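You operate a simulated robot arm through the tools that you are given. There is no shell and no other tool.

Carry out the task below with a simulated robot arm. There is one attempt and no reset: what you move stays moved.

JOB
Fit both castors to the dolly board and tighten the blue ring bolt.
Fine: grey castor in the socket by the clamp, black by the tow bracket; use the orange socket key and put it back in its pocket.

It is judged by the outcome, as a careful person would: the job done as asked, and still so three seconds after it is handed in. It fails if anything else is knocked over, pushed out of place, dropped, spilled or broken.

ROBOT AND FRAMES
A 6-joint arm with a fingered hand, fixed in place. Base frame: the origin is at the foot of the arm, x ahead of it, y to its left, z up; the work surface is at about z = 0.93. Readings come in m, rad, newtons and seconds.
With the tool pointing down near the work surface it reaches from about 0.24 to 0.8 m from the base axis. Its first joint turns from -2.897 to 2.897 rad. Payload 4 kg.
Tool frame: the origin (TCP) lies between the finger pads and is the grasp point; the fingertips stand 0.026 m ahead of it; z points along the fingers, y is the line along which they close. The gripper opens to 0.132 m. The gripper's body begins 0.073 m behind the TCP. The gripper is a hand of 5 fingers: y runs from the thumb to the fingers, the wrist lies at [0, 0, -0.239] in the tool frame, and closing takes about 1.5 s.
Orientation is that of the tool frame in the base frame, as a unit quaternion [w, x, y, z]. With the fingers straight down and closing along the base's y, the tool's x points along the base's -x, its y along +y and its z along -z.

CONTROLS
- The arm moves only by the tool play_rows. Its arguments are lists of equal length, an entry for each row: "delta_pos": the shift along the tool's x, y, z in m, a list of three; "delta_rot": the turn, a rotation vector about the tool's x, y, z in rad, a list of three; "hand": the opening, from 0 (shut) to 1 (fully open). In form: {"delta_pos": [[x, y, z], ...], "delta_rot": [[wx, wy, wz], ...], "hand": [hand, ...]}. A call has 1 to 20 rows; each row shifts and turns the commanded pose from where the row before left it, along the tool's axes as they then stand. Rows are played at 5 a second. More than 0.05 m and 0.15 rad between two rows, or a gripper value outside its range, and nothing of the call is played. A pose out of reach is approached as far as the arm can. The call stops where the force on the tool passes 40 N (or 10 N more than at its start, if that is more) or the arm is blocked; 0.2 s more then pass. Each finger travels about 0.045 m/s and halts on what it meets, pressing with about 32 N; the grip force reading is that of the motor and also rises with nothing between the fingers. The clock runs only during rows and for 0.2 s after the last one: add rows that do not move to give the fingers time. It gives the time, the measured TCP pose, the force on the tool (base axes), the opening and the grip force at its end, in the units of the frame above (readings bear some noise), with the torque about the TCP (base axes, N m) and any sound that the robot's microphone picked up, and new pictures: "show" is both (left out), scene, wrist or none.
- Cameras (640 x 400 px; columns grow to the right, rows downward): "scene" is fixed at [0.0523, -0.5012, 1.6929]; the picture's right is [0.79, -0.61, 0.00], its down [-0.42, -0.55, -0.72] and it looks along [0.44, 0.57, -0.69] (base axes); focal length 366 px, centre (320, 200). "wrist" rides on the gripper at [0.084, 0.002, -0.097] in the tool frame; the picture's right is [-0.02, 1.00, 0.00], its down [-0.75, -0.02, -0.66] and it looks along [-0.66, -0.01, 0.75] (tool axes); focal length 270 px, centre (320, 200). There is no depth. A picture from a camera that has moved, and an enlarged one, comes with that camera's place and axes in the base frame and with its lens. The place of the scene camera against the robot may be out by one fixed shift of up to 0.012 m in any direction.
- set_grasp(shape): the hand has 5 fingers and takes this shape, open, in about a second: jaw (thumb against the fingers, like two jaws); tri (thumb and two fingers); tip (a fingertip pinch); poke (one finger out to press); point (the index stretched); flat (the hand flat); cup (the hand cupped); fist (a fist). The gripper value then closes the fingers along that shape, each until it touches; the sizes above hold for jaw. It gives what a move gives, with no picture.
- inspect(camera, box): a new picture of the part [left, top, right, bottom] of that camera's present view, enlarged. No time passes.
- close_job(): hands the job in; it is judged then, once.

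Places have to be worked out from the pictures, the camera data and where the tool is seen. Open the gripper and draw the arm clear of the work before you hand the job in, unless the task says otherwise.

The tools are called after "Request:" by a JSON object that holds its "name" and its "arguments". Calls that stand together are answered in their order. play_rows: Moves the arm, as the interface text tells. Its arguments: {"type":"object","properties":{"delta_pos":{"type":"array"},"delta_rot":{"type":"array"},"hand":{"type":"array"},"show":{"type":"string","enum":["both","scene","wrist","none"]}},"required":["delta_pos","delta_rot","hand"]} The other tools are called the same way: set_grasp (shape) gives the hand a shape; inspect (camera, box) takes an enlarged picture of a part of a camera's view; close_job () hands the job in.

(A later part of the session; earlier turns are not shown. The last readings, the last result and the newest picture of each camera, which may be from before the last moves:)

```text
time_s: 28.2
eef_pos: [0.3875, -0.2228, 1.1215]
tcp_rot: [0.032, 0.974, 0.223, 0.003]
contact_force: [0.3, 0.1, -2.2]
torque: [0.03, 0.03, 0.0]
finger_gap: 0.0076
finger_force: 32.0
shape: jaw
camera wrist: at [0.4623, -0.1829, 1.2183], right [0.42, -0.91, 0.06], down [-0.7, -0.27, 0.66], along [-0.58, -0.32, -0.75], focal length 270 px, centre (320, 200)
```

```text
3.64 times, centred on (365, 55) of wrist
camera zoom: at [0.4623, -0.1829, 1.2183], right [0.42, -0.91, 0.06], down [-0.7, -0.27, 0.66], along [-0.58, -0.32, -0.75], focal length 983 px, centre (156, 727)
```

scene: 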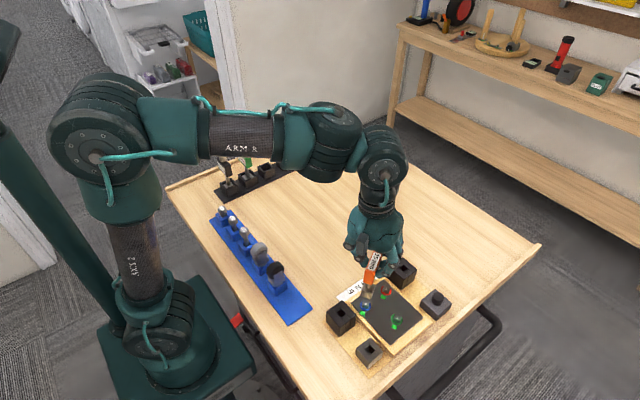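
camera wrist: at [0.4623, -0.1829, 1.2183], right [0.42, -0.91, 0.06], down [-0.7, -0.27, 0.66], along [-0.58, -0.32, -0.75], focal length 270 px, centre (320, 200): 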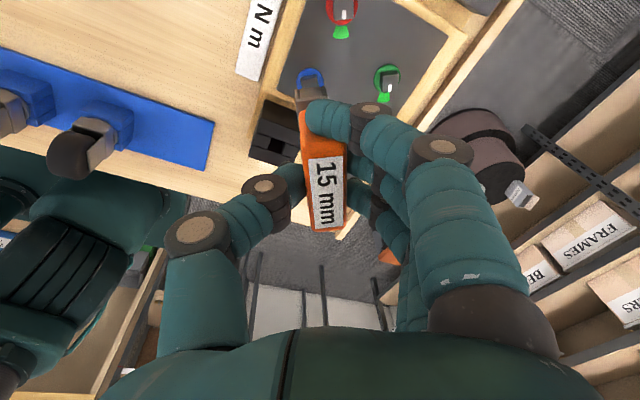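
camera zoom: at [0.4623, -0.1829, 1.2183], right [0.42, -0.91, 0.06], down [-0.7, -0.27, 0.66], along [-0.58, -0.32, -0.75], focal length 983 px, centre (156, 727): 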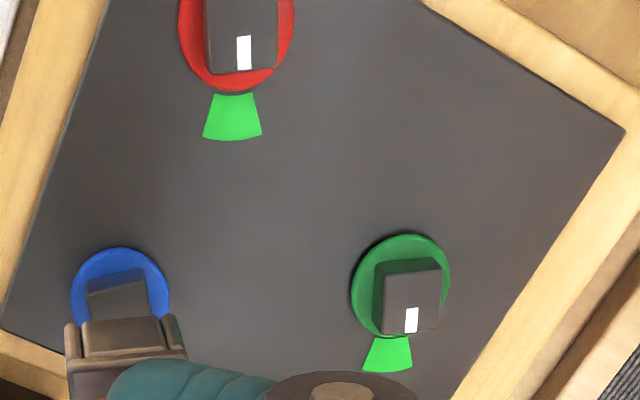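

The mark has moved to about −141°, inside the green zone (−135…−165) but not centred (red sits at about −155). I'll refit the key, backing off ~5° to match the head, and turn roughly 10° more.

Request:
{"name": "play_rows", "arguments": {"delta_pos": [[0, 0, 0], [0.0001, -0.0006, 0.01], [0.0001, -0.0006, 0.01], [0.0001, -0.0006, 0.008], [0, 0, 0]], "delta_rot": [[-0.0008, 0.0051, -0.08], [0, 0, 0], [0, 0, 0], [0, 0, 0], [0, 0, 0]], "hand": [0, 0, 0, 0, 0]}}

Request:
{"name": "inspect", "arguments": {"camera": "scene", "box": [350, 280, 385, 322]}}

Request:
{"name": "inspect", "arguments": {"camera": "wrist", "box": [270, 60, 350, 125]}}

```text
time_s: 29.4
eef_pos: [0.3861, -0.2248, 1.094]
tcp_rot: [0.031, 0.965, 0.262, 0.004]
contact_force: [0.0, -0.4, -2.2]
torque: [-0.02, -0.01, 0.0]
finger_gap: 0.0077
finger_force: 31.5
shape: jaw
camera wrist: at [0.4582, -0.1771, 1.1893], right [0.49, -0.87, 0.06], down [-0.67, -0.33, 0.66], along [-0.56, -0.37, -0.75], focal length 270 px, centre (320, 200)
```

scene: 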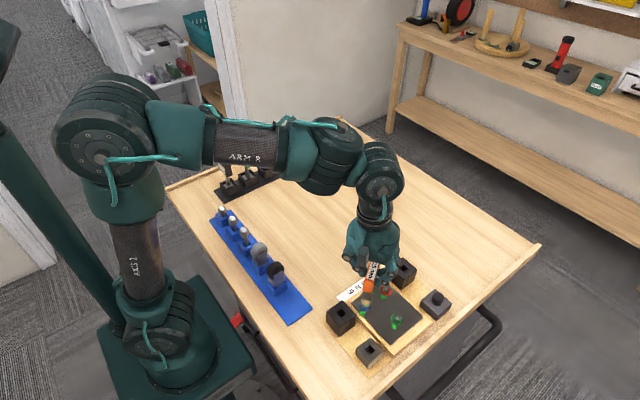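
wrist: 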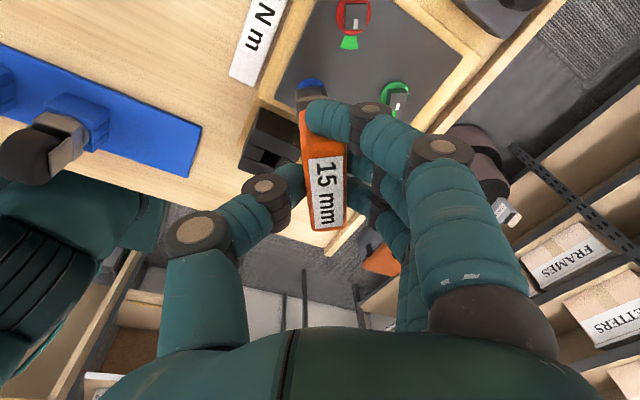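

```text
9.52 times, centred on (368, 301) of scene
camera zoom: at [0.0523, -0.5012, 1.6929], right [0.79, -0.61, 0.0], down [-0.42, -0.55, -0.72], along [0.44, 0.57, -0.69], focal length 3490 px, centre (-132, -762)
```

zoom: 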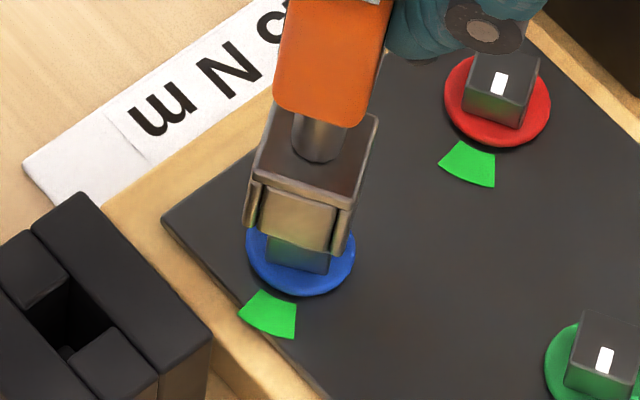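

```text
6.15 times, centred on (310, 92) of wrist
camera zoom: at [0.4582, -0.1771, 1.1893], right [0.49, -0.87, 0.06], down [-0.67, -0.33, 0.66], along [-0.56, -0.37, -0.75], focal length 1663 px, centre (382, 862)
```

zoom: 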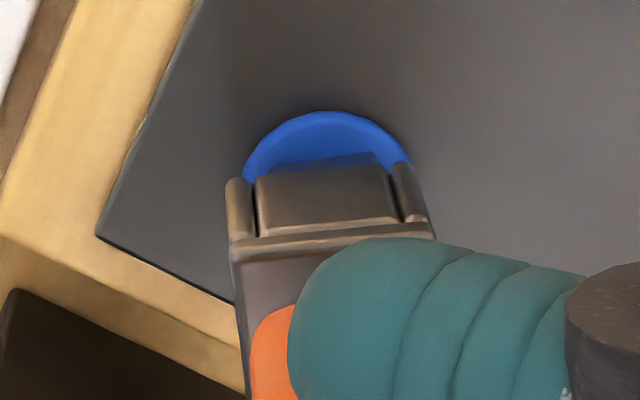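

Socket and head are centred in both views. I lower onto the head again.

Request:
{"name": "play_rows", "arguments": {"delta_pos": [[0, -0.0003, 0.004], [0, -0.0003, 0.004], [0, -0.0003, 0.004], [0, -0.0003, 0.004], [0, -0.0002, 0.003], [0, -0.0001, 0.0015], [0, 0, 0]], "delta_rot": [[0, 0, 0], [0, 0, 0], [0, 0, 0], [0, 0, 0], [0, 0, 0], [0, 0, 0], [0, 0, 0]], "hand": [0, 0, 0, 0, 0, 0, 0]}}

Request:
{"name": "inspect", "arguments": {"camera": "scene", "box": [350, 280, 385, 322]}}

Request:
{"name": "inspect", "arguments": {"camera": "wrist", "box": [270, 60, 350, 125]}}

```text
time_s: 31.0
eef_pos: [0.3864, -0.2232, 1.0738]
tcp_rot: [0.031, 0.964, 0.263, 0.004]
contact_force: [0.5, -1.2, -2.4]
torque: [-0.13, -0.05, -0.01]
finger_gap: 0.0083
finger_force: 32.0
shape: jaw
camera wrist: at [0.4582, -0.1766, 1.17], right [0.49, -0.87, 0.06], down [-0.67, -0.33, 0.66], along [-0.56, -0.37, -0.75], focal length 270 px, centre (320, 200)
```

scene: 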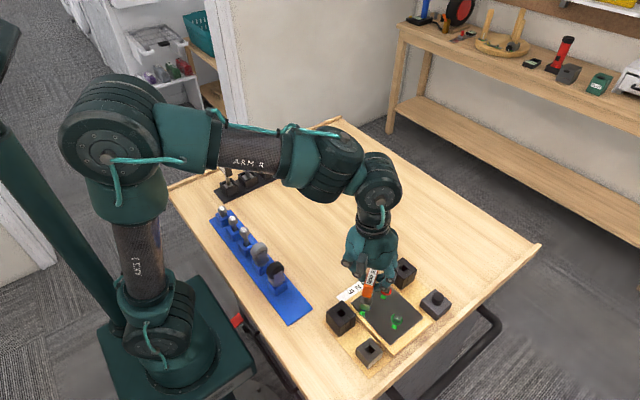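
wrist: 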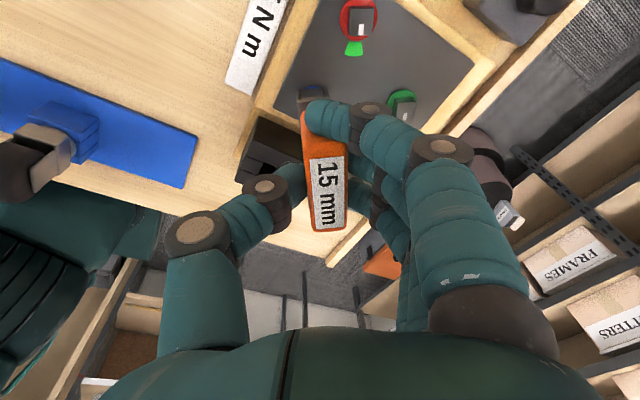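

```text
9.52 times, centred on (368, 301) of scene
camera zoom: at [0.0523, -0.5012, 1.6929], right [0.79, -0.61, 0.0], down [-0.42, -0.55, -0.72], along [0.44, 0.57, -0.69], focal length 3490 px, centre (-132, -762)
```

zoom: 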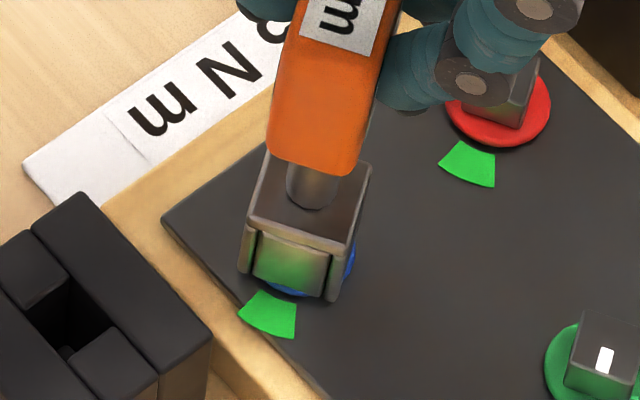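

```text
6.15 times, centred on (310, 92) of wrist
camera zoom: at [0.4582, -0.1766, 1.17], right [0.49, -0.87, 0.06], down [-0.67, -0.33, 0.66], along [-0.56, -0.37, -0.75], focal length 1663 px, centre (382, 862)
```

zoom: 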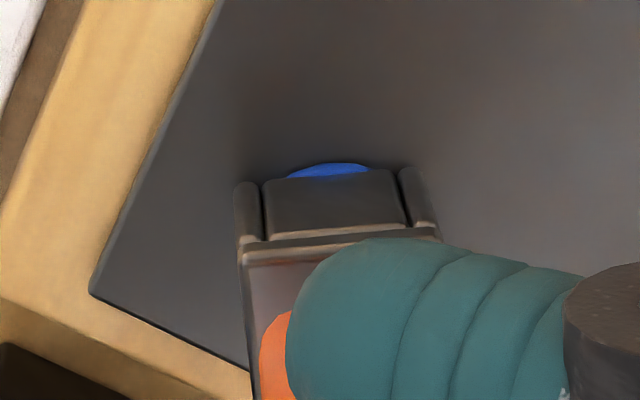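

The socket is back on the head. I turn ~16° clockwise (5° back-off plus ~10° more).

Request:
{"name": "play_rows", "arguments": {"delta_pos": [[0.00015, 0, 0], [0.00015, 0, 0], [0.00015, 0, 0], [0, 0, 0]], "delta_rot": [[0.0009, -0.0057, 0.09], [0.0009, -0.0057, 0.09], [0.0009, -0.0057, 0.09], [0, 0, 0]], "hand": [0, 0, 0, 0]}}

Request:
{"name": "inspect", "arguments": {"camera": "scene", "box": [350, 280, 385, 322]}}

Request:
{"name": "inspect", "arguments": {"camera": "wrist", "box": [260, 60, 400, 240]}}

```text
time_s: 32.0
eef_pos: [0.3871, -0.2242, 1.0736]
tcp_rot: [0.032, 0.991, 0.129, 0.0]
contact_force: [-0.8, 0.6, 4.1]
torque: [-0.06, 0.06, 0.21]
finger_gap: 0.0083
finger_force: 32.2
shape: jaw
camera wrist: at [0.4687, -0.1976, 1.1694], right [0.24, -0.97, 0.06], down [-0.74, -0.14, 0.66], along [-0.63, -0.2, -0.75], focal length 270 px, centre (320, 200)
```

scene: 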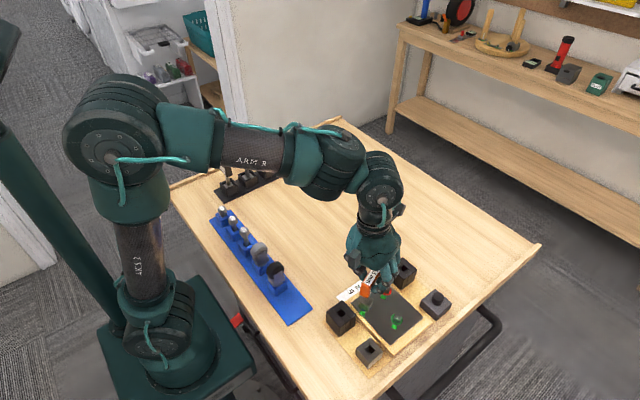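
wrist: 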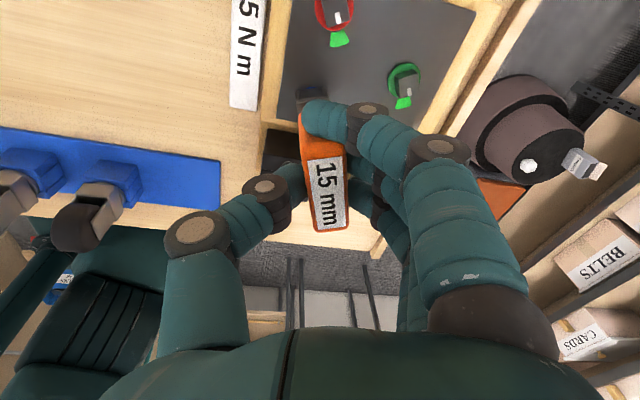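

```text
9.52 times, centred on (368, 301) of scene
camera zoom: at [0.0523, -0.5012, 1.6929], right [0.79, -0.61, 0.0], down [-0.42, -0.55, -0.72], along [0.44, 0.57, -0.69], focal length 3490 px, centre (-132, -762)
```

zoom: 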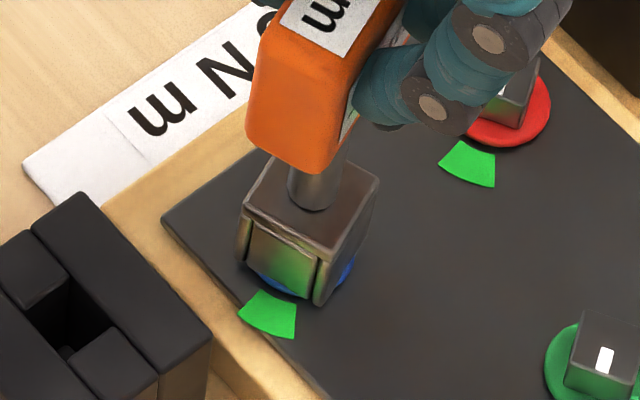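

```text
2.22 times, centred on (330, 150) of wrist
camera zoom: at [0.4687, -0.1976, 1.1694], right [0.24, -0.97, 0.06], down [-0.74, -0.14, 0.66], along [-0.63, -0.2, -0.75], focal length 601 px, centre (298, 311)
```

zoom: 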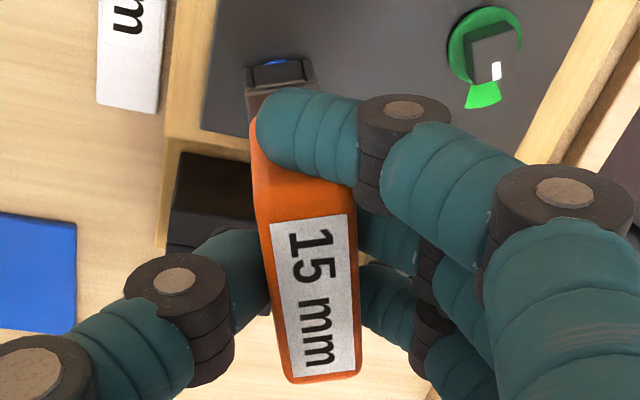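

Hand at −75°, with some slip of the handle in the grip. I lift and check the mark again.

Request:
{"name": "play_rows", "arguments": {"delta_pos": [[-0.0001, 0.0006, -0.01], [-0.0001, 0.0006, -0.01], [-0.0001, 0.0006, -0.01], [-0.0001, 0.0006, -0.01], [-0.0001, 0.0006, -0.01], [0, 0, 0]], "delta_rot": [[0, 0, 0], [0, 0, 0], [0, 0, 0], [0, 0, 0], [0, 0, 0], [0, 0, 0]], "hand": [0, 0, 0, 0, 0, 0]}}

Request:
{"name": "inspect", "arguments": {"camera": "scene", "box": [355, 295, 380, 318]}}

Request:
{"name": "inspect", "arguments": {"camera": "scene", "box": [345, 245, 405, 320]}}

Request:
{"name": "inspect", "arguments": {"camera": "wrist", "box": [260, 60, 400, 240]}}

```text
time_s: 33.4
eef_pos: [0.3879, -0.2242, 1.1224]
tcp_rot: [0.032, 0.991, 0.13, -0.001]
contact_force: [0.4, 0.3, -2.2]
torque: [0.0, -0.02, -0.01]
finger_gap: 0.0078
finger_force: 32.2
shape: jaw
camera wrist: at [0.4684, -0.1976, 1.2193], right [0.24, -0.97, 0.06], down [-0.74, -0.14, 0.66], along [-0.63, -0.2, -0.75], focal length 270 px, centre (320, 200)
```

scene: 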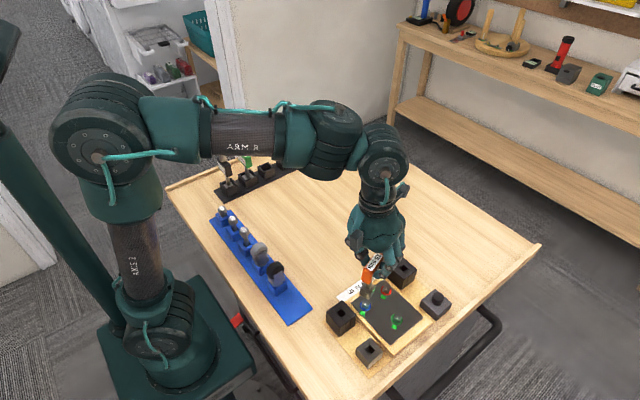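
wrist: 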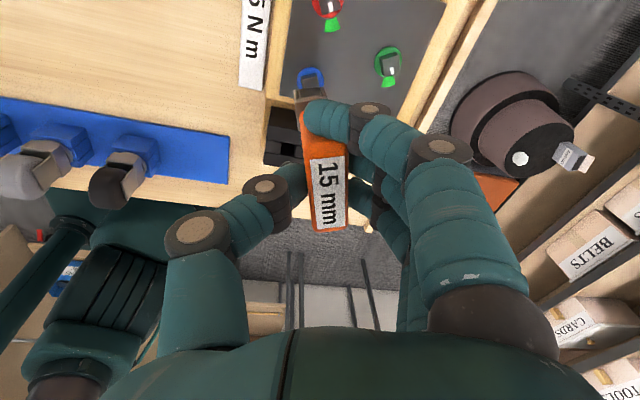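

```text
16.00 times, centred on (368, 306) of scene
camera zoom: at [0.0523, -0.5012, 1.6929], right [0.79, -0.61, 0.0], down [-0.42, -0.55, -0.72], along [0.44, 0.57, -0.69], focal length 5864 px, centre (-440, -1504)
```

zoom: 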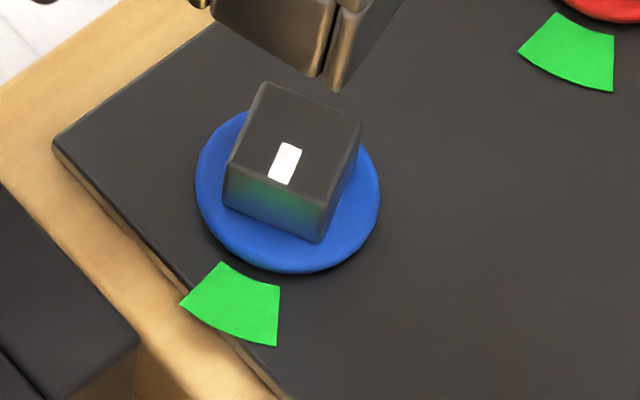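

```text
5.33 times, centred on (375, 282) of scene
camera zoom: at [0.0523, -0.5012, 1.6929], right [0.79, -0.61, 0.0], down [-0.42, -0.55, -0.72], along [0.44, 0.57, -0.69], focal length 1955 px, centre (27, -240)
```

zoom: 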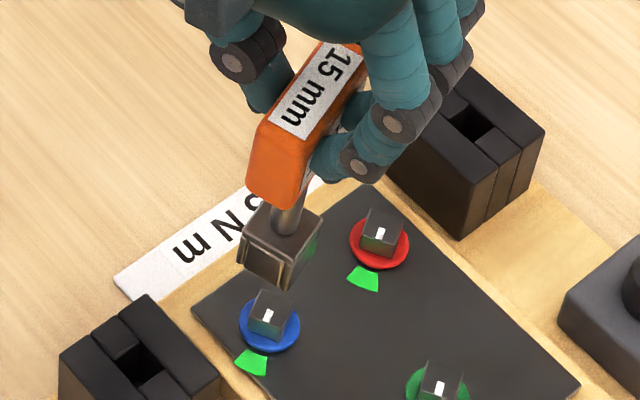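

```text
2.22 times, centred on (330, 150) of wrist
camera zoom: at [0.4684, -0.1976, 1.2193], right [0.24, -0.97, 0.06], down [-0.74, -0.14, 0.66], along [-0.63, -0.2, -0.75], focal length 601 px, centre (298, 311)
```

zoom: 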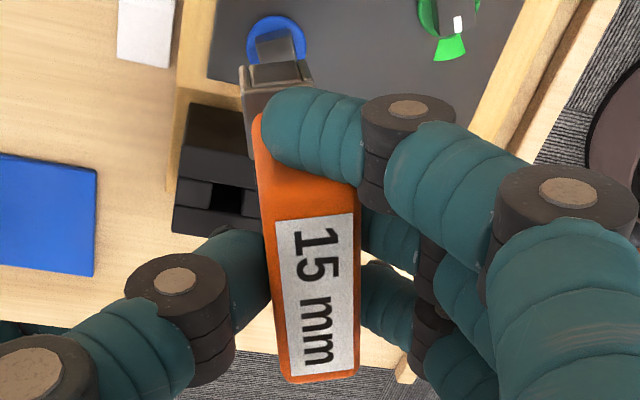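

The mark now points at about −150°, right in the middle of the green zone. The bolt is tightened, so I raise the key and turn the hand back for returning it.

Request:
{"name": "play_rows", "arguments": {"delta_pos": [[-0.0003, 0.0016, -0.025], [-0.0003, 0.0016, -0.025], [-0.0003, 0.0016, -0.025], [0, 0, 0], [0, 0, 0], [0, 0, 0], [0, 0, 0], [0, 0, 0], [0, 0, 0], [0, 0, 0], [0, 0, 0], [0, 0, 0], [0, 0, 0], [0, 0, 0]], "delta_rot": [[0, 0, 0], [0, 0, 0], [0, 0, 0], [-0.00135, 0.0083, -0.1309], [-0.00135, 0.0083, -0.1309], [-0.00135, 0.0083, -0.1309], [-0.00135, 0.0083, -0.1309], [-0.00135, 0.0083, -0.1309], [-0.00135, 0.0083, -0.1309], [-0.00135, 0.0083, -0.1309], [-0.00135, 0.0083, -0.1309], [-0.00135, 0.0083, -0.1309], [-0.00135, 0.0083, -0.1309], [0, 0, 0]], "hand": [0, 0, 0, 0, 0, 0, 0, 0, 0, 0, 0, 0, 0, 0]}}

Request:
{"name": "inspect", "arguments": {"camera": "scene", "box": [355, 215, 410, 285]}}

Request:
{"name": "inspect", "arguments": {"camera": "wrist", "box": [260, 60, 400, 240]}}

```text
time_s: 36.4
eef_pos: [0.3881, -0.2241, 1.1993]
tcp_rot: [0.026, 0.706, 0.707, 0.02]
contact_force: [-0.1, -0.1, -2.3]
torque: [0.01, -0.02, -0.02]
finger_gap: 0.0077
finger_force: 31.8
shape: jaw
camera wrist: at [0.3822, -0.1383, 1.2946], right [1.0, -0.02, 0.06], down [-0.06, -0.75, 0.66], along [0.04, -0.66, -0.75], focal length 270 px, centre (320, 200)
```

scene: 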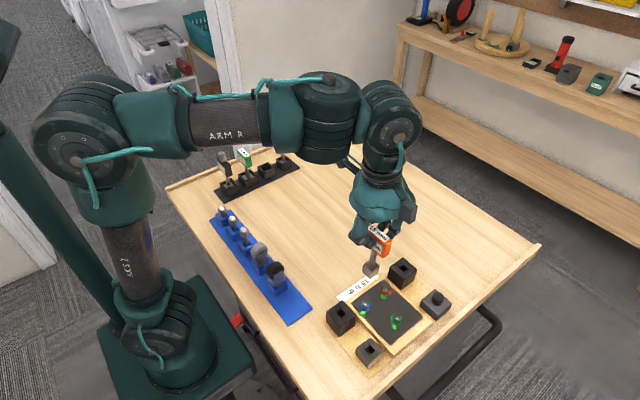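
wrist: 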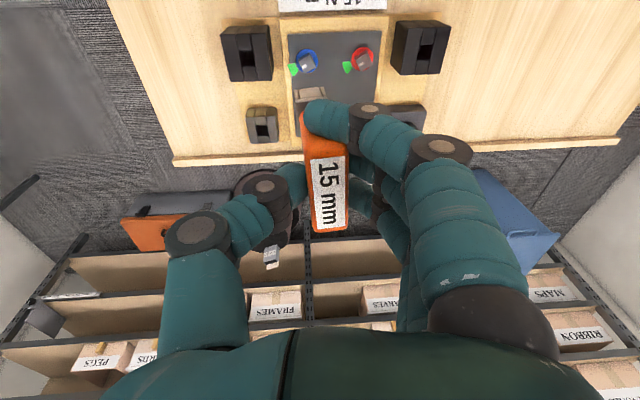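

```text
5.71 times, centred on (382, 250) of scene
camera zoom: at [0.0523, -0.5012, 1.6929], right [0.79, -0.61, 0.0], down [-0.42, -0.55, -0.72], along [0.44, 0.57, -0.69], focal length 2094 px, centre (-37, -86)
```

zoom: 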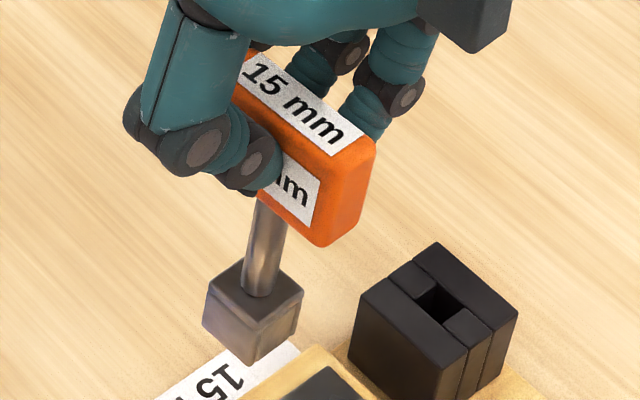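

```text
2.22 times, centred on (330, 150) of wrist
camera zoom: at [0.3822, -0.1383, 1.2946], right [1.0, -0.02, 0.06], down [-0.06, -0.75, 0.66], along [0.04, -0.66, -0.75], focal length 601 px, centre (298, 311)
```

zoom: 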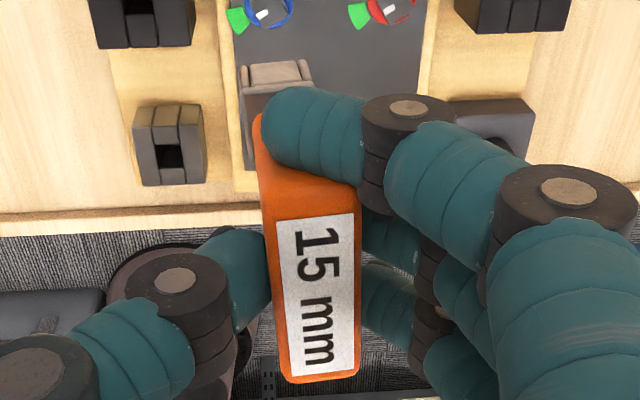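

The shaft is vertical. I carry the key back to above its pocket at about (0.4656, 0.319).

Request:
{"name": "play_rows", "arguments": {"delta_pos": [[0.0452, 0.00646, 0], [0.0452, 0.00646, 0], [0.0452, 0.00646, 0], [0.0452, 0.00646, 0], [0.0452, 0.00646, 0], [0.0452, 0.00646, 0], [0.0452, 0.00646, 0], [0.0452, 0.00646, 0], [0.0452, 0.00646, 0], [0.0452, 0.00646, 0], [0.0452, 0.00646, 0], [0.0452, 0.00646, 0.0004], [0, 0, 0], [0, 0, 0]], "delta_rot": [[0, 0, 0], [0, 0, 0], [0, 0, 0], [0, 0, 0], [0, 0, 0], [0, 0, 0], [0, 0, 0], [0, 0, 0], [0, 0, 0], [0, 0, 0], [0, 0, 0], [0, 0, 0], [0, 0, 0], [0, 0, 0]], "hand": [0, 0, 0, 0, 0, 0, 0, 0, 0, 0, 0, 0, 0, 0]}}

Request:
{"name": "inspect", "arguments": {"camera": "scene", "box": [215, 75, 315, 195]}}

Request:
{"name": "inspect", "arguments": {"camera": "wrist", "box": [240, 20, 400, 140]}}

```text
time_s: 39.4
eef_pos: [0.4637, 0.3186, 1.1973]
tcp_rot: [0.026, 0.706, 0.707, 0.021]
contact_force: [0.0, -0.3, -1.8]
torque: [0.02, -0.01, 0.01]
finger_gap: 0.0076
finger_force: 32.3
shape: jaw
out of reach, approached as far as the arm can: row 12
camera wrist: at [0.4582, 0.4036, 1.2937], right [1.0, -0.02, 0.06], down [-0.06, -0.75, 0.66], along [0.04, -0.66, -0.75], focal length 270 px, centre (320, 200)
```

scene: 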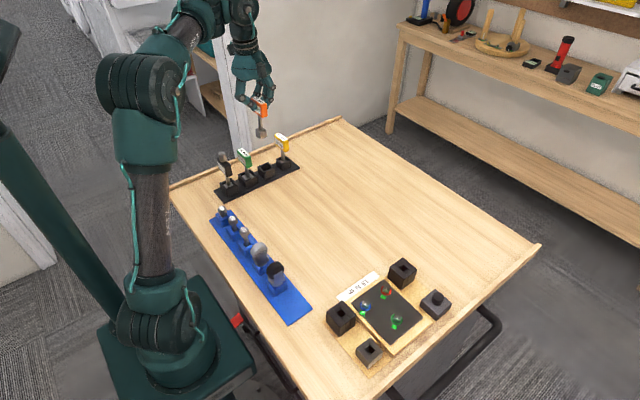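
wrist: 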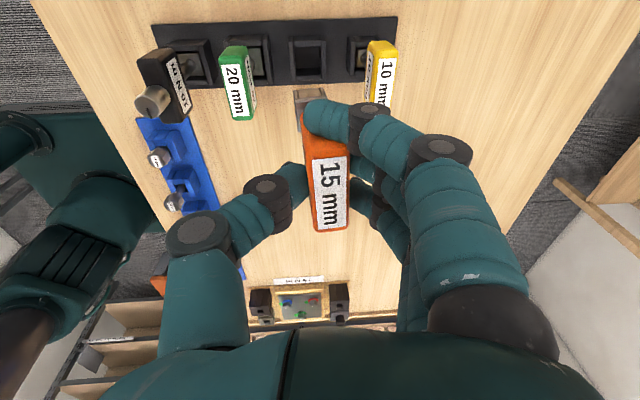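

```text
3.33 times, centred on (265, 135) of scene
camera zoom: at [0.0523, -0.5012, 1.6929], right [0.79, -0.61, 0.0], down [-0.42, -0.55, -0.72], along [0.44, 0.57, -0.69], focal length 1222 px, centre (503, 417)
```

zoom: 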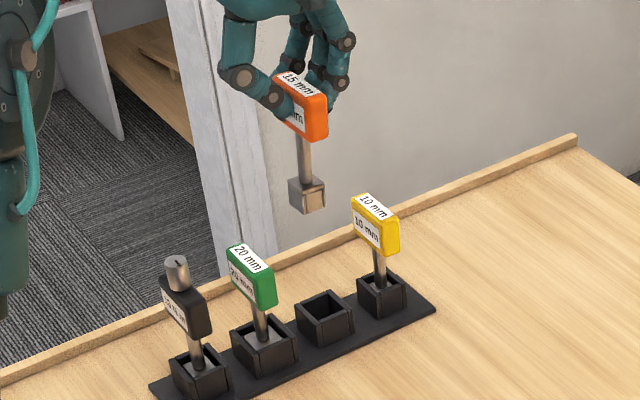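

```text
3.33 times, centred on (320, 80) of wrist
camera zoom: at [0.4582, 0.4036, 1.2937], right [1.0, -0.02, 0.06], down [-0.06, -0.75, 0.66], along [0.04, -0.66, -0.75], focal length 901 px, centre (320, 600)
```

zoom: 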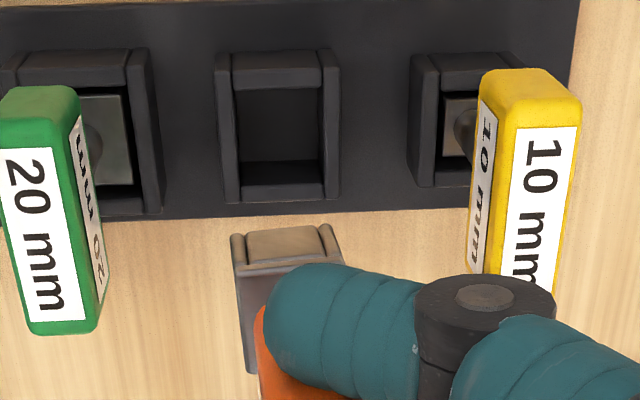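

The empty pocket is now in clear view. I zoom in to measure pocket and socket precisely.

Request:
{"name": "inspect", "arguments": {"camera": "wrist", "box": [285, 30, 345, 100]}}

Request:
{"name": "inspect", "arguments": {"camera": "scene", "box": [240, 95, 300, 185]}}

```text
5.71 times, centred on (315, 65) of wrist
camera zoom: at [0.4582, 0.4036, 1.2937], right [1.0, -0.02, 0.06], down [-0.06, -0.75, 0.66], along [0.04, -0.66, -0.75], focal length 1544 px, centre (349, 971)
```

zoom: 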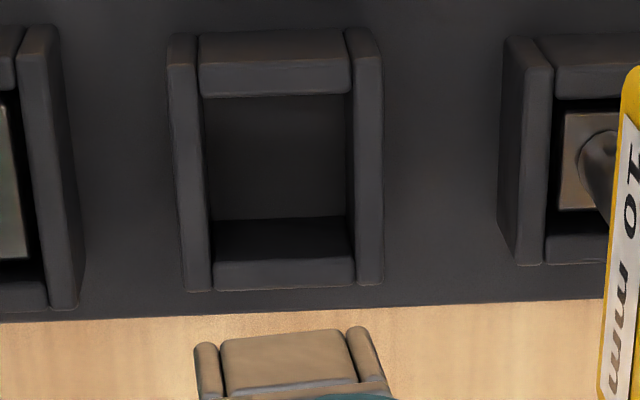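

```text
4.44 times, centred on (270, 140) of scene
camera zoom: at [0.0523, -0.5012, 1.6929], right [0.79, -0.61, 0.0], down [-0.42, -0.55, -0.72], along [0.44, 0.57, -0.69], focal length 1629 px, centre (542, 467)
```

zoom: 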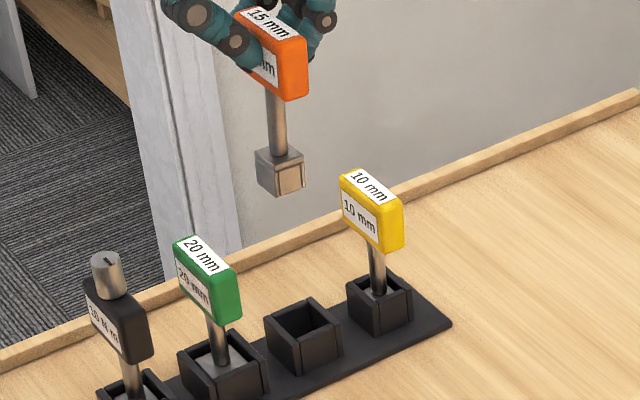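

Pocket centre ≈ (0.466, 0.321), inner width ~28 mm, rim z≈0.966; socket is ~3 mm short in x. I correct that and lower until the key bottom is just above the rim.

Request:
{"name": "play_rows", "arguments": {"delta_pos": [[0.001, 0.003, 0.0002], [0.0002, -0.0014, 0.021], [0.0002, -0.0014, 0.021], [0.0002, -0.0014, 0.021], [0.0002, -0.0014, 0.021], [0.0002, -0.0014, 0.021], [0, 0, 0]], "delta_rot": [[0, 0, 0], [0, 0, 0], [0, 0, 0], [0, 0, 0], [0, 0, 0], [0, 0, 0], [0, 0, 0]], "hand": [0, 0, 0, 0, 0, 0, 0]}}

Request:
{"name": "inspect", "arguments": {"camera": "scene", "box": [235, 105, 295, 185]}}

Request:
{"name": "inspect", "arguments": {"camera": "wrist", "box": [275, 50, 365, 130]}}

```text
time_s: 41.0
eef_pos: [0.4638, 0.3199, 1.0899]
tcp_rot: [0.026, 0.706, 0.708, 0.02]
contact_force: [0.7, -0.8, -2.0]
torque: [0.02, 0.03, 0.0]
finger_gap: 0.0076
finger_force: 31.7
shape: jaw
camera wrist: at [0.4592, 0.4067, 1.1861], right [1.0, -0.02, 0.06], down [-0.06, -0.75, 0.66], along [0.04, -0.66, -0.75], focal length 270 px, centre (320, 200)
```

scene: 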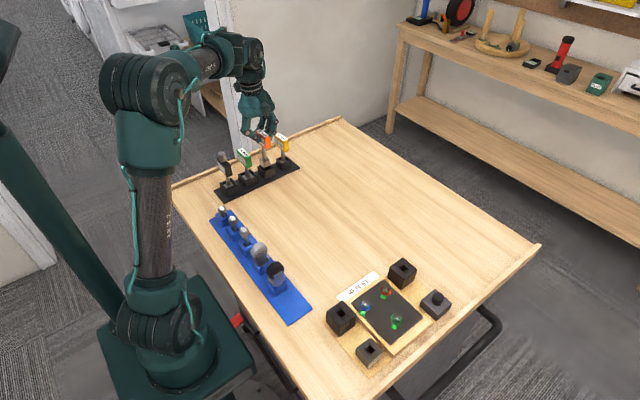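
wrist: 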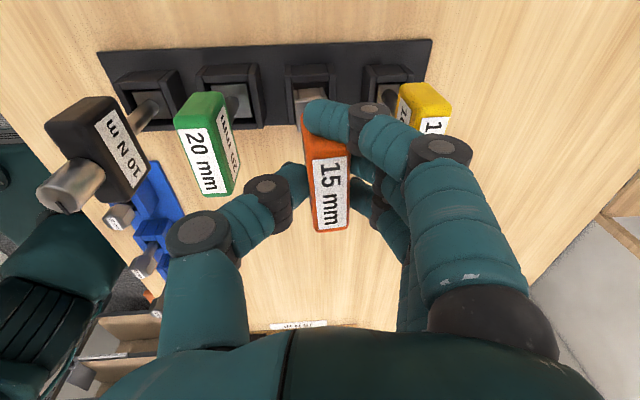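

```text
5.00 times, centred on (265, 145) of scene
camera zoom: at [0.0523, -0.5012, 1.6929], right [0.79, -0.61, 0.0], down [-0.42, -0.55, -0.72], along [0.44, 0.57, -0.69], focal length 1832 px, centre (595, 475)
```

zoom: 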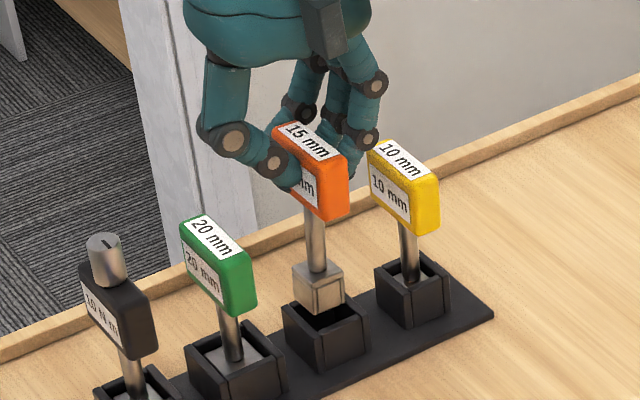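

```text
5.00 times, centred on (320, 90) of wrist
camera zoom: at [0.4592, 0.4067, 1.1861], right [1.0, -0.02, 0.06], down [-0.06, -0.75, 0.66], along [0.04, -0.66, -0.75], focal length 1351 px, centre (320, 750)
```

zoom: 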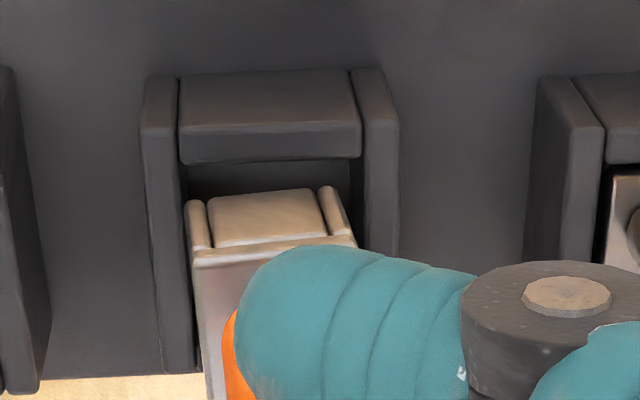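

The socket is right over the pocket; it needs about 1.5 mm more in +x and 1.5 mm in −y. I correct and lower it into the pocket.

Request:
{"name": "play_rows", "arguments": {"delta_pos": [[-0.0015, 0.0015, 0], [0, -0.0004, 0.006], [0, -0.0004, 0.006], [0, -0.0004, 0.006], [0, 0, 0]], "delta_rot": [[0, 0, 0], [0, 0, 0], [0, 0, 0], [0, 0, 0], [0, 0, 0]], "hand": [0, 0, 0, 0, 0]}}

Request:
{"name": "inspect", "arguments": {"camera": "scene", "box": [235, 105, 295, 185]}}

Request:
{"name": "inspect", "arguments": {"camera": "wrist", "box": [275, 50, 365, 130]}}

```text
time_s: 42.2
eef_pos: [0.4658, 0.3202, 1.0739]
tcp_rot: [0.026, 0.706, 0.707, 0.019]
contact_force: [-0.7, -0.3, -1.9]
torque: [-0.01, 0.0, 0.0]
finger_gap: 0.0077
finger_force: 31.6
shape: jaw
camera wrist: at [0.4604, 0.4045, 1.1697], right [1.0, -0.02, 0.06], down [-0.06, -0.75, 0.66], along [0.04, -0.66, -0.75], focal length 270 px, centre (320, 200)
```

scene: 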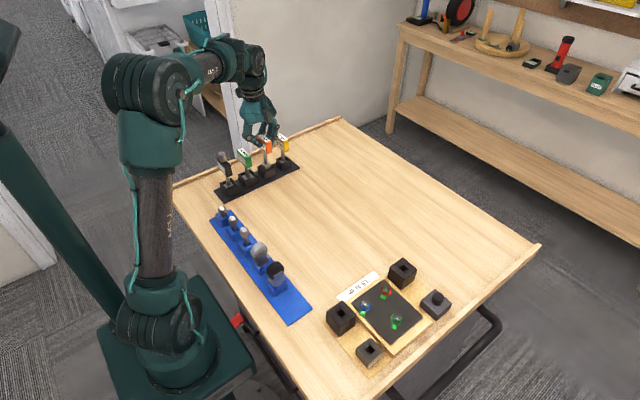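
wrist: 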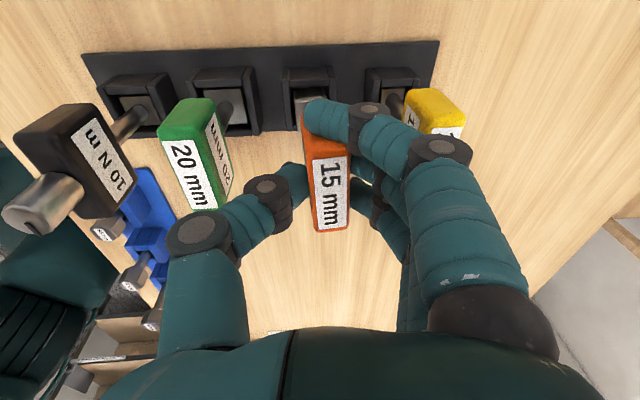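

```text
5.00 times, centred on (265, 145) of scene
camera zoom: at [0.0523, -0.5012, 1.6929], right [0.79, -0.61, 0.0], down [-0.42, -0.55, -0.72], along [0.44, 0.57, -0.69], focal length 1832 px, centre (595, 475)
```

zoom: 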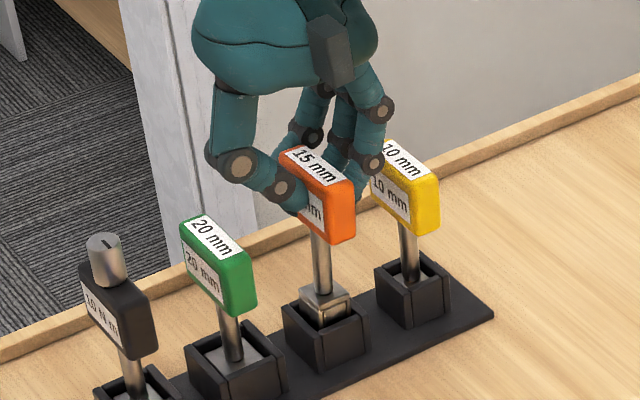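

```text
5.00 times, centred on (320, 90) of wrist
camera zoom: at [0.4604, 0.4045, 1.1697], right [1.0, -0.02, 0.06], down [-0.06, -0.75, 0.66], along [0.04, -0.66, -0.75], focal length 1351 px, centre (320, 750)
```

zoom: 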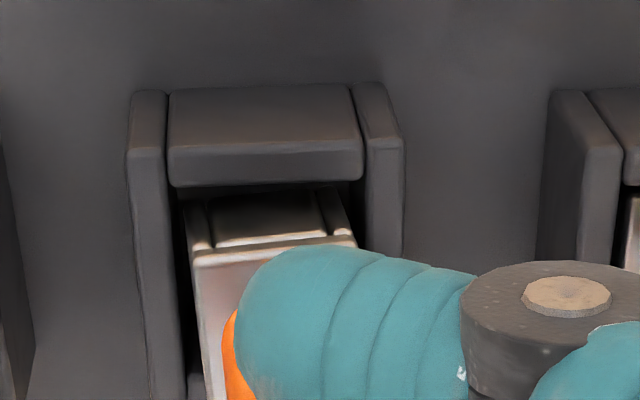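

The key is entering the pocket freely. I lower the remaining ~19 mm gently.

Request:
{"name": "play_rows", "arguments": {"delta_pos": [[0, -0.0004, 0.006], [0, -0.0004, 0.006], [0, -0.0002, 0.003], [0, -0.0001, 0.002], [0, -0.0001, 0.0015], [0, 0, 0]], "delta_rot": [[0, 0, 0], [0, 0, 0], [0, 0, 0], [0, 0, 0], [0, 0, 0], [0, 0, 0]], "hand": [0, 0, 0, 0, 0, 0]}}

Request:
{"name": "inspect", "arguments": {"camera": "scene", "box": [235, 105, 295, 185]}}

Request:
{"name": "inspect", "arguments": {"camera": "wrist", "box": [180, 50, 460, 240]}}

```text
time_s: 43.6
eef_pos: [0.4644, 0.3193, 1.0541]
tcp_rot: [0.026, 0.707, 0.707, 0.02]
contact_force: [-0.2, 0.4, -2.7]
torque: [-0.02, -0.02, -0.01]
finger_gap: 0.0076
finger_force: 31.3
shape: jaw
camera wrist: at [0.4597, 0.4041, 1.1508], right [1.0, -0.02, 0.06], down [-0.06, -0.75, 0.66], along [0.04, -0.66, -0.75], focal length 270 px, centre (320, 200)
```

scene: 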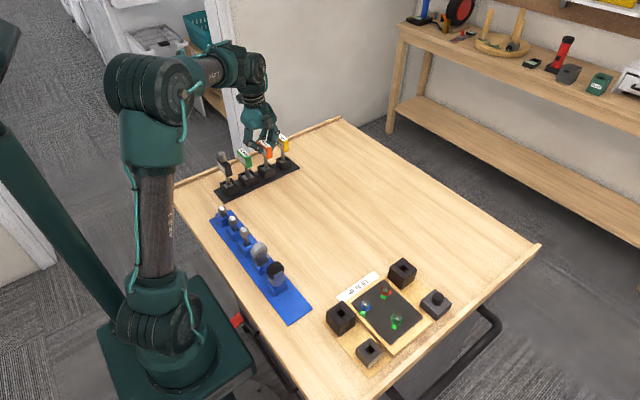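
wrist: 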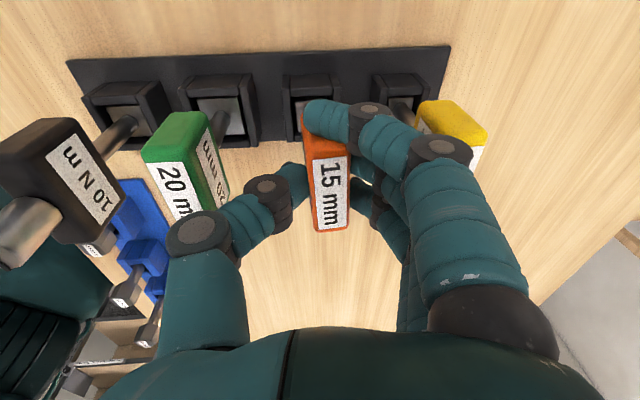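

```text
5.00 times, centred on (265, 145) of scene
camera zoom: at [0.0523, -0.5012, 1.6929], right [0.79, -0.61, 0.0], down [-0.42, -0.55, -0.72], along [0.44, 0.57, -0.69], focal length 1832 px, centre (595, 475)
```

zoom: 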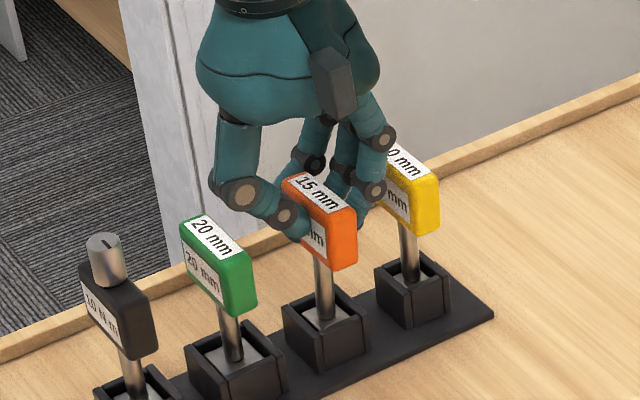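

```text
2.11 times, centred on (320, 145) of wrist
camera zoom: at [0.4597, 0.4041, 1.1508], right [1.0, -0.02, 0.06], down [-0.06, -0.75, 0.66], along [0.04, -0.66, -0.75], focal length 569 px, centre (320, 316)
```

zoom: 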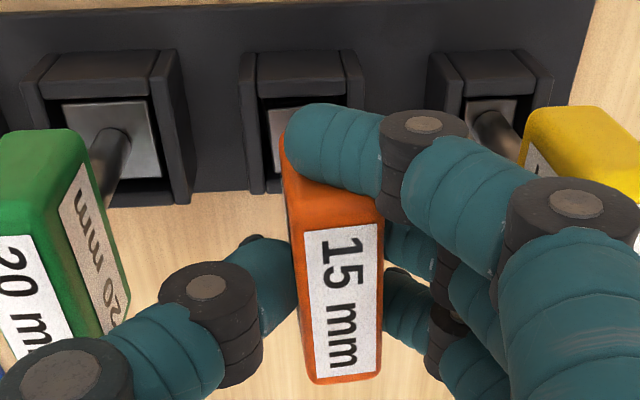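

The key is down to its original height. I ease down 1.5 mm more to find the floor, then open the hand just enough (~30 mm).

Request:
{"name": "play_rows", "arguments": {"delta_pos": [[0, 0, 0.0015], [0, 0, 0], [0, 0, 0], [0, 0, 0], [0, 0, 0], [0, 0, 0], [0, 0, 0], [0, 0, 0]], "delta_rot": [[0, 0, 0], [0, 0, 0], [0, 0, 0], [0, 0, 0], [0, 0, 0], [0, 0, 0], [0, 0, 0], [0, 0, 0]], "hand": [0, 0, 0.08, 0.13, 0.18, 0.22, 0.22, 0.22]}}

Request:
{"name": "inspect", "arguments": {"camera": "scene", "box": [235, 105, 295, 185]}}

Request:
{"name": "inspect", "arguments": {"camera": "wrist", "box": [180, 50, 460, 240]}}

```text
time_s: 45.4
eef_pos: [0.4634, 0.3191, 1.0531]
tcp_rot: [0.026, 0.706, 0.707, 0.02]
contact_force: [-0.3, -0.1, 0.2]
torque: [-0.01, 0.03, 0.0]
finger_gap: 0.0281
finger_force: 0.1
shape: jaw
camera wrist: at [0.4598, 0.4043, 1.1496], right [1.0, -0.02, 0.06], down [-0.06, -0.75, 0.66], along [0.04, -0.66, -0.75], focal length 270 px, centre (320, 200)
```

scene: 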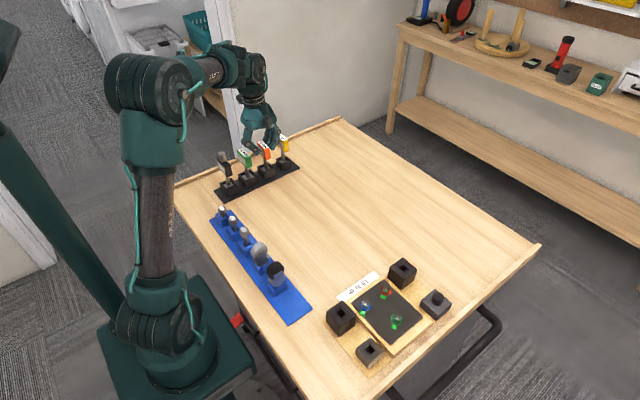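
wrist: 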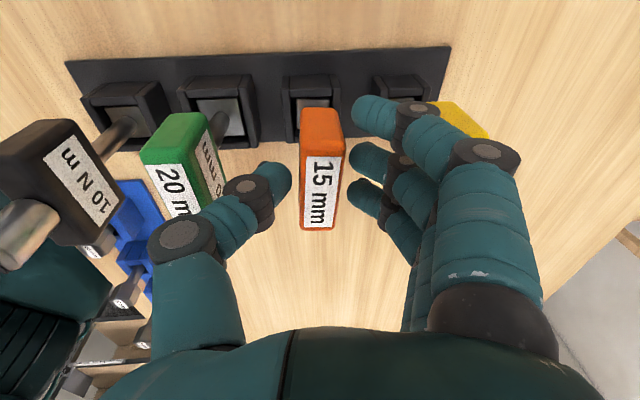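

```text
5.00 times, centred on (265, 145) of scene
camera zoom: at [0.0523, -0.5012, 1.6929], right [0.79, -0.61, 0.0], down [-0.42, -0.55, -0.72], along [0.44, 0.57, -0.69], focal length 1832 px, centre (595, 475)
```

zoom: 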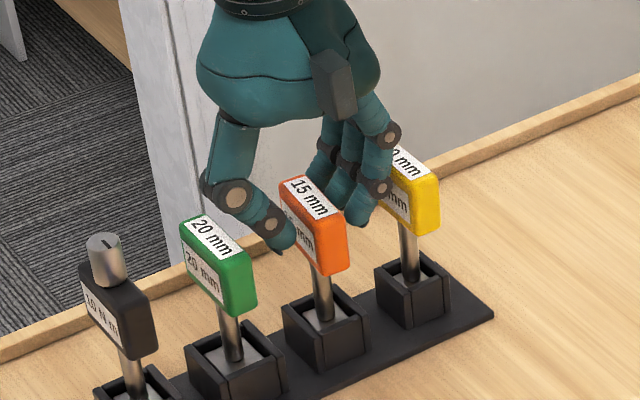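

```text
2.11 times, centred on (320, 145) of wrist
camera zoom: at [0.4598, 0.4043, 1.1496], right [1.0, -0.02, 0.06], down [-0.06, -0.75, 0.66], along [0.04, -0.66, -0.75], focal length 569 px, centre (320, 316)
```

zoom: 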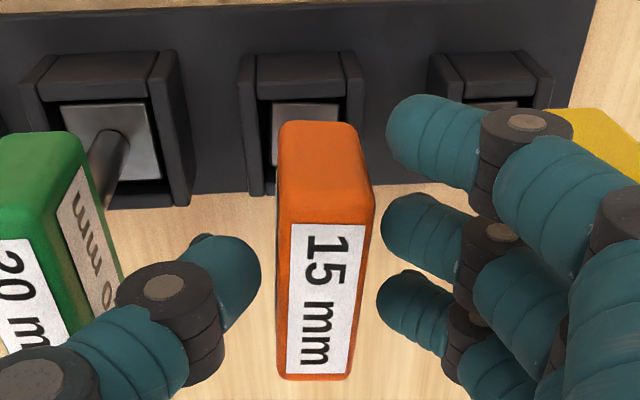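

The key stands upright in its pocket and the fingers are clear. I rise straight up 120 mm and level the hand.

Request:
{"name": "play_rows", "arguments": {"delta_pos": [[-0.0001, 0.001, -0.015], [-0.0001, 0.001, -0.015], [-0.0002, 0.0016, -0.025], [-0.0003, 0.0022, -0.035], [-0.0003, 0.002, -0.03], [0, 0, 0], [0, 0, 0]], "delta_rot": [[0, 0, 0], [0, 0, 0], [0, 0, 0], [0, 0, 0], [0, 0, 0], [0.065, 0.0085, 0], [0, 0, 0]], "hand": [0.22, 0.22, 0.22, 0.22, 0.22, 0.3, 0.3]}}

Request:
{"name": "inspect", "arguments": {"camera": "scene", "box": [215, 125, 305, 200]}}

Request:
{"name": "inspect", "arguments": {"camera": "scene", "box": [230, 225, 310, 315]}}

```text
time_s: 47.0
eef_pos: [0.4647, 0.3186, 1.1752]
tcp_rot: [0.0, 0.707, 0.707, 0.0]
contact_force: [-0.3, 0.9, -0.1]
torque: [0.01, 0.03, 0.0]
finger_gap: 0.0389
finger_force: 0.1
shape: jaw
camera wrist: at [0.4656, 0.4038, 1.2712], right [1.0, -0.02, 0.0], down [-0.01, -0.75, 0.66], along [-0.01, -0.66, -0.75], focal length 270 px, centre (320, 200)
```

scene: 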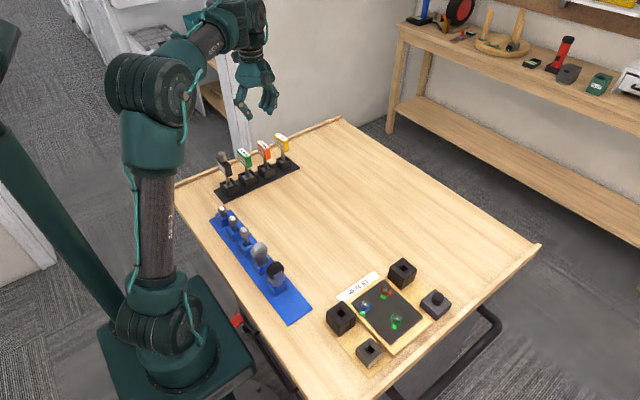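
wrist: 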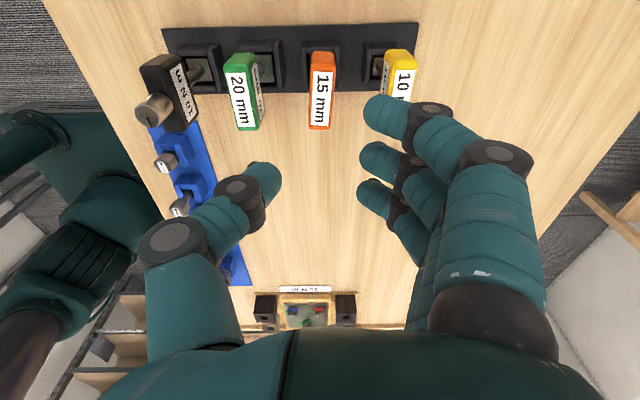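

```text
5.33 times, centred on (260, 162) of scene
camera zoom: at [0.0523, -0.5012, 1.6929], right [0.79, -0.61, 0.0], down [-0.42, -0.55, -0.72], along [0.44, 0.57, -0.69], focal length 1955 px, centre (640, 400)
```

zoom: 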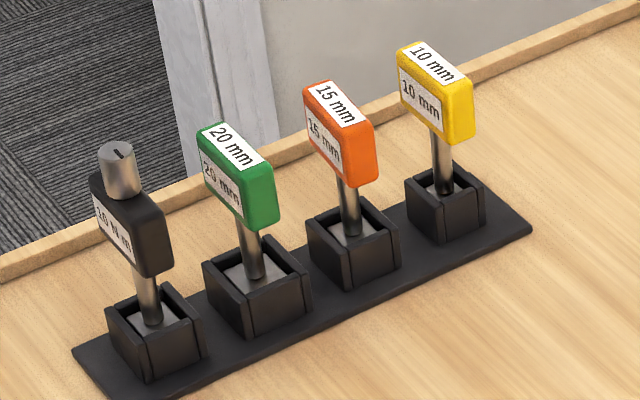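

```text
4.44 times, centred on (270, 270) of scene
camera zoom: at [0.0523, -0.5012, 1.6929], right [0.79, -0.61, 0.0], down [-0.42, -0.55, -0.72], along [0.44, 0.57, -0.69], focal length 1629 px, centre (542, -111)
```

zoom: 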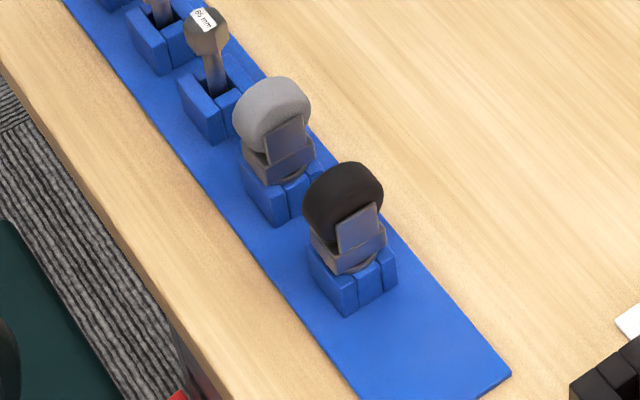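

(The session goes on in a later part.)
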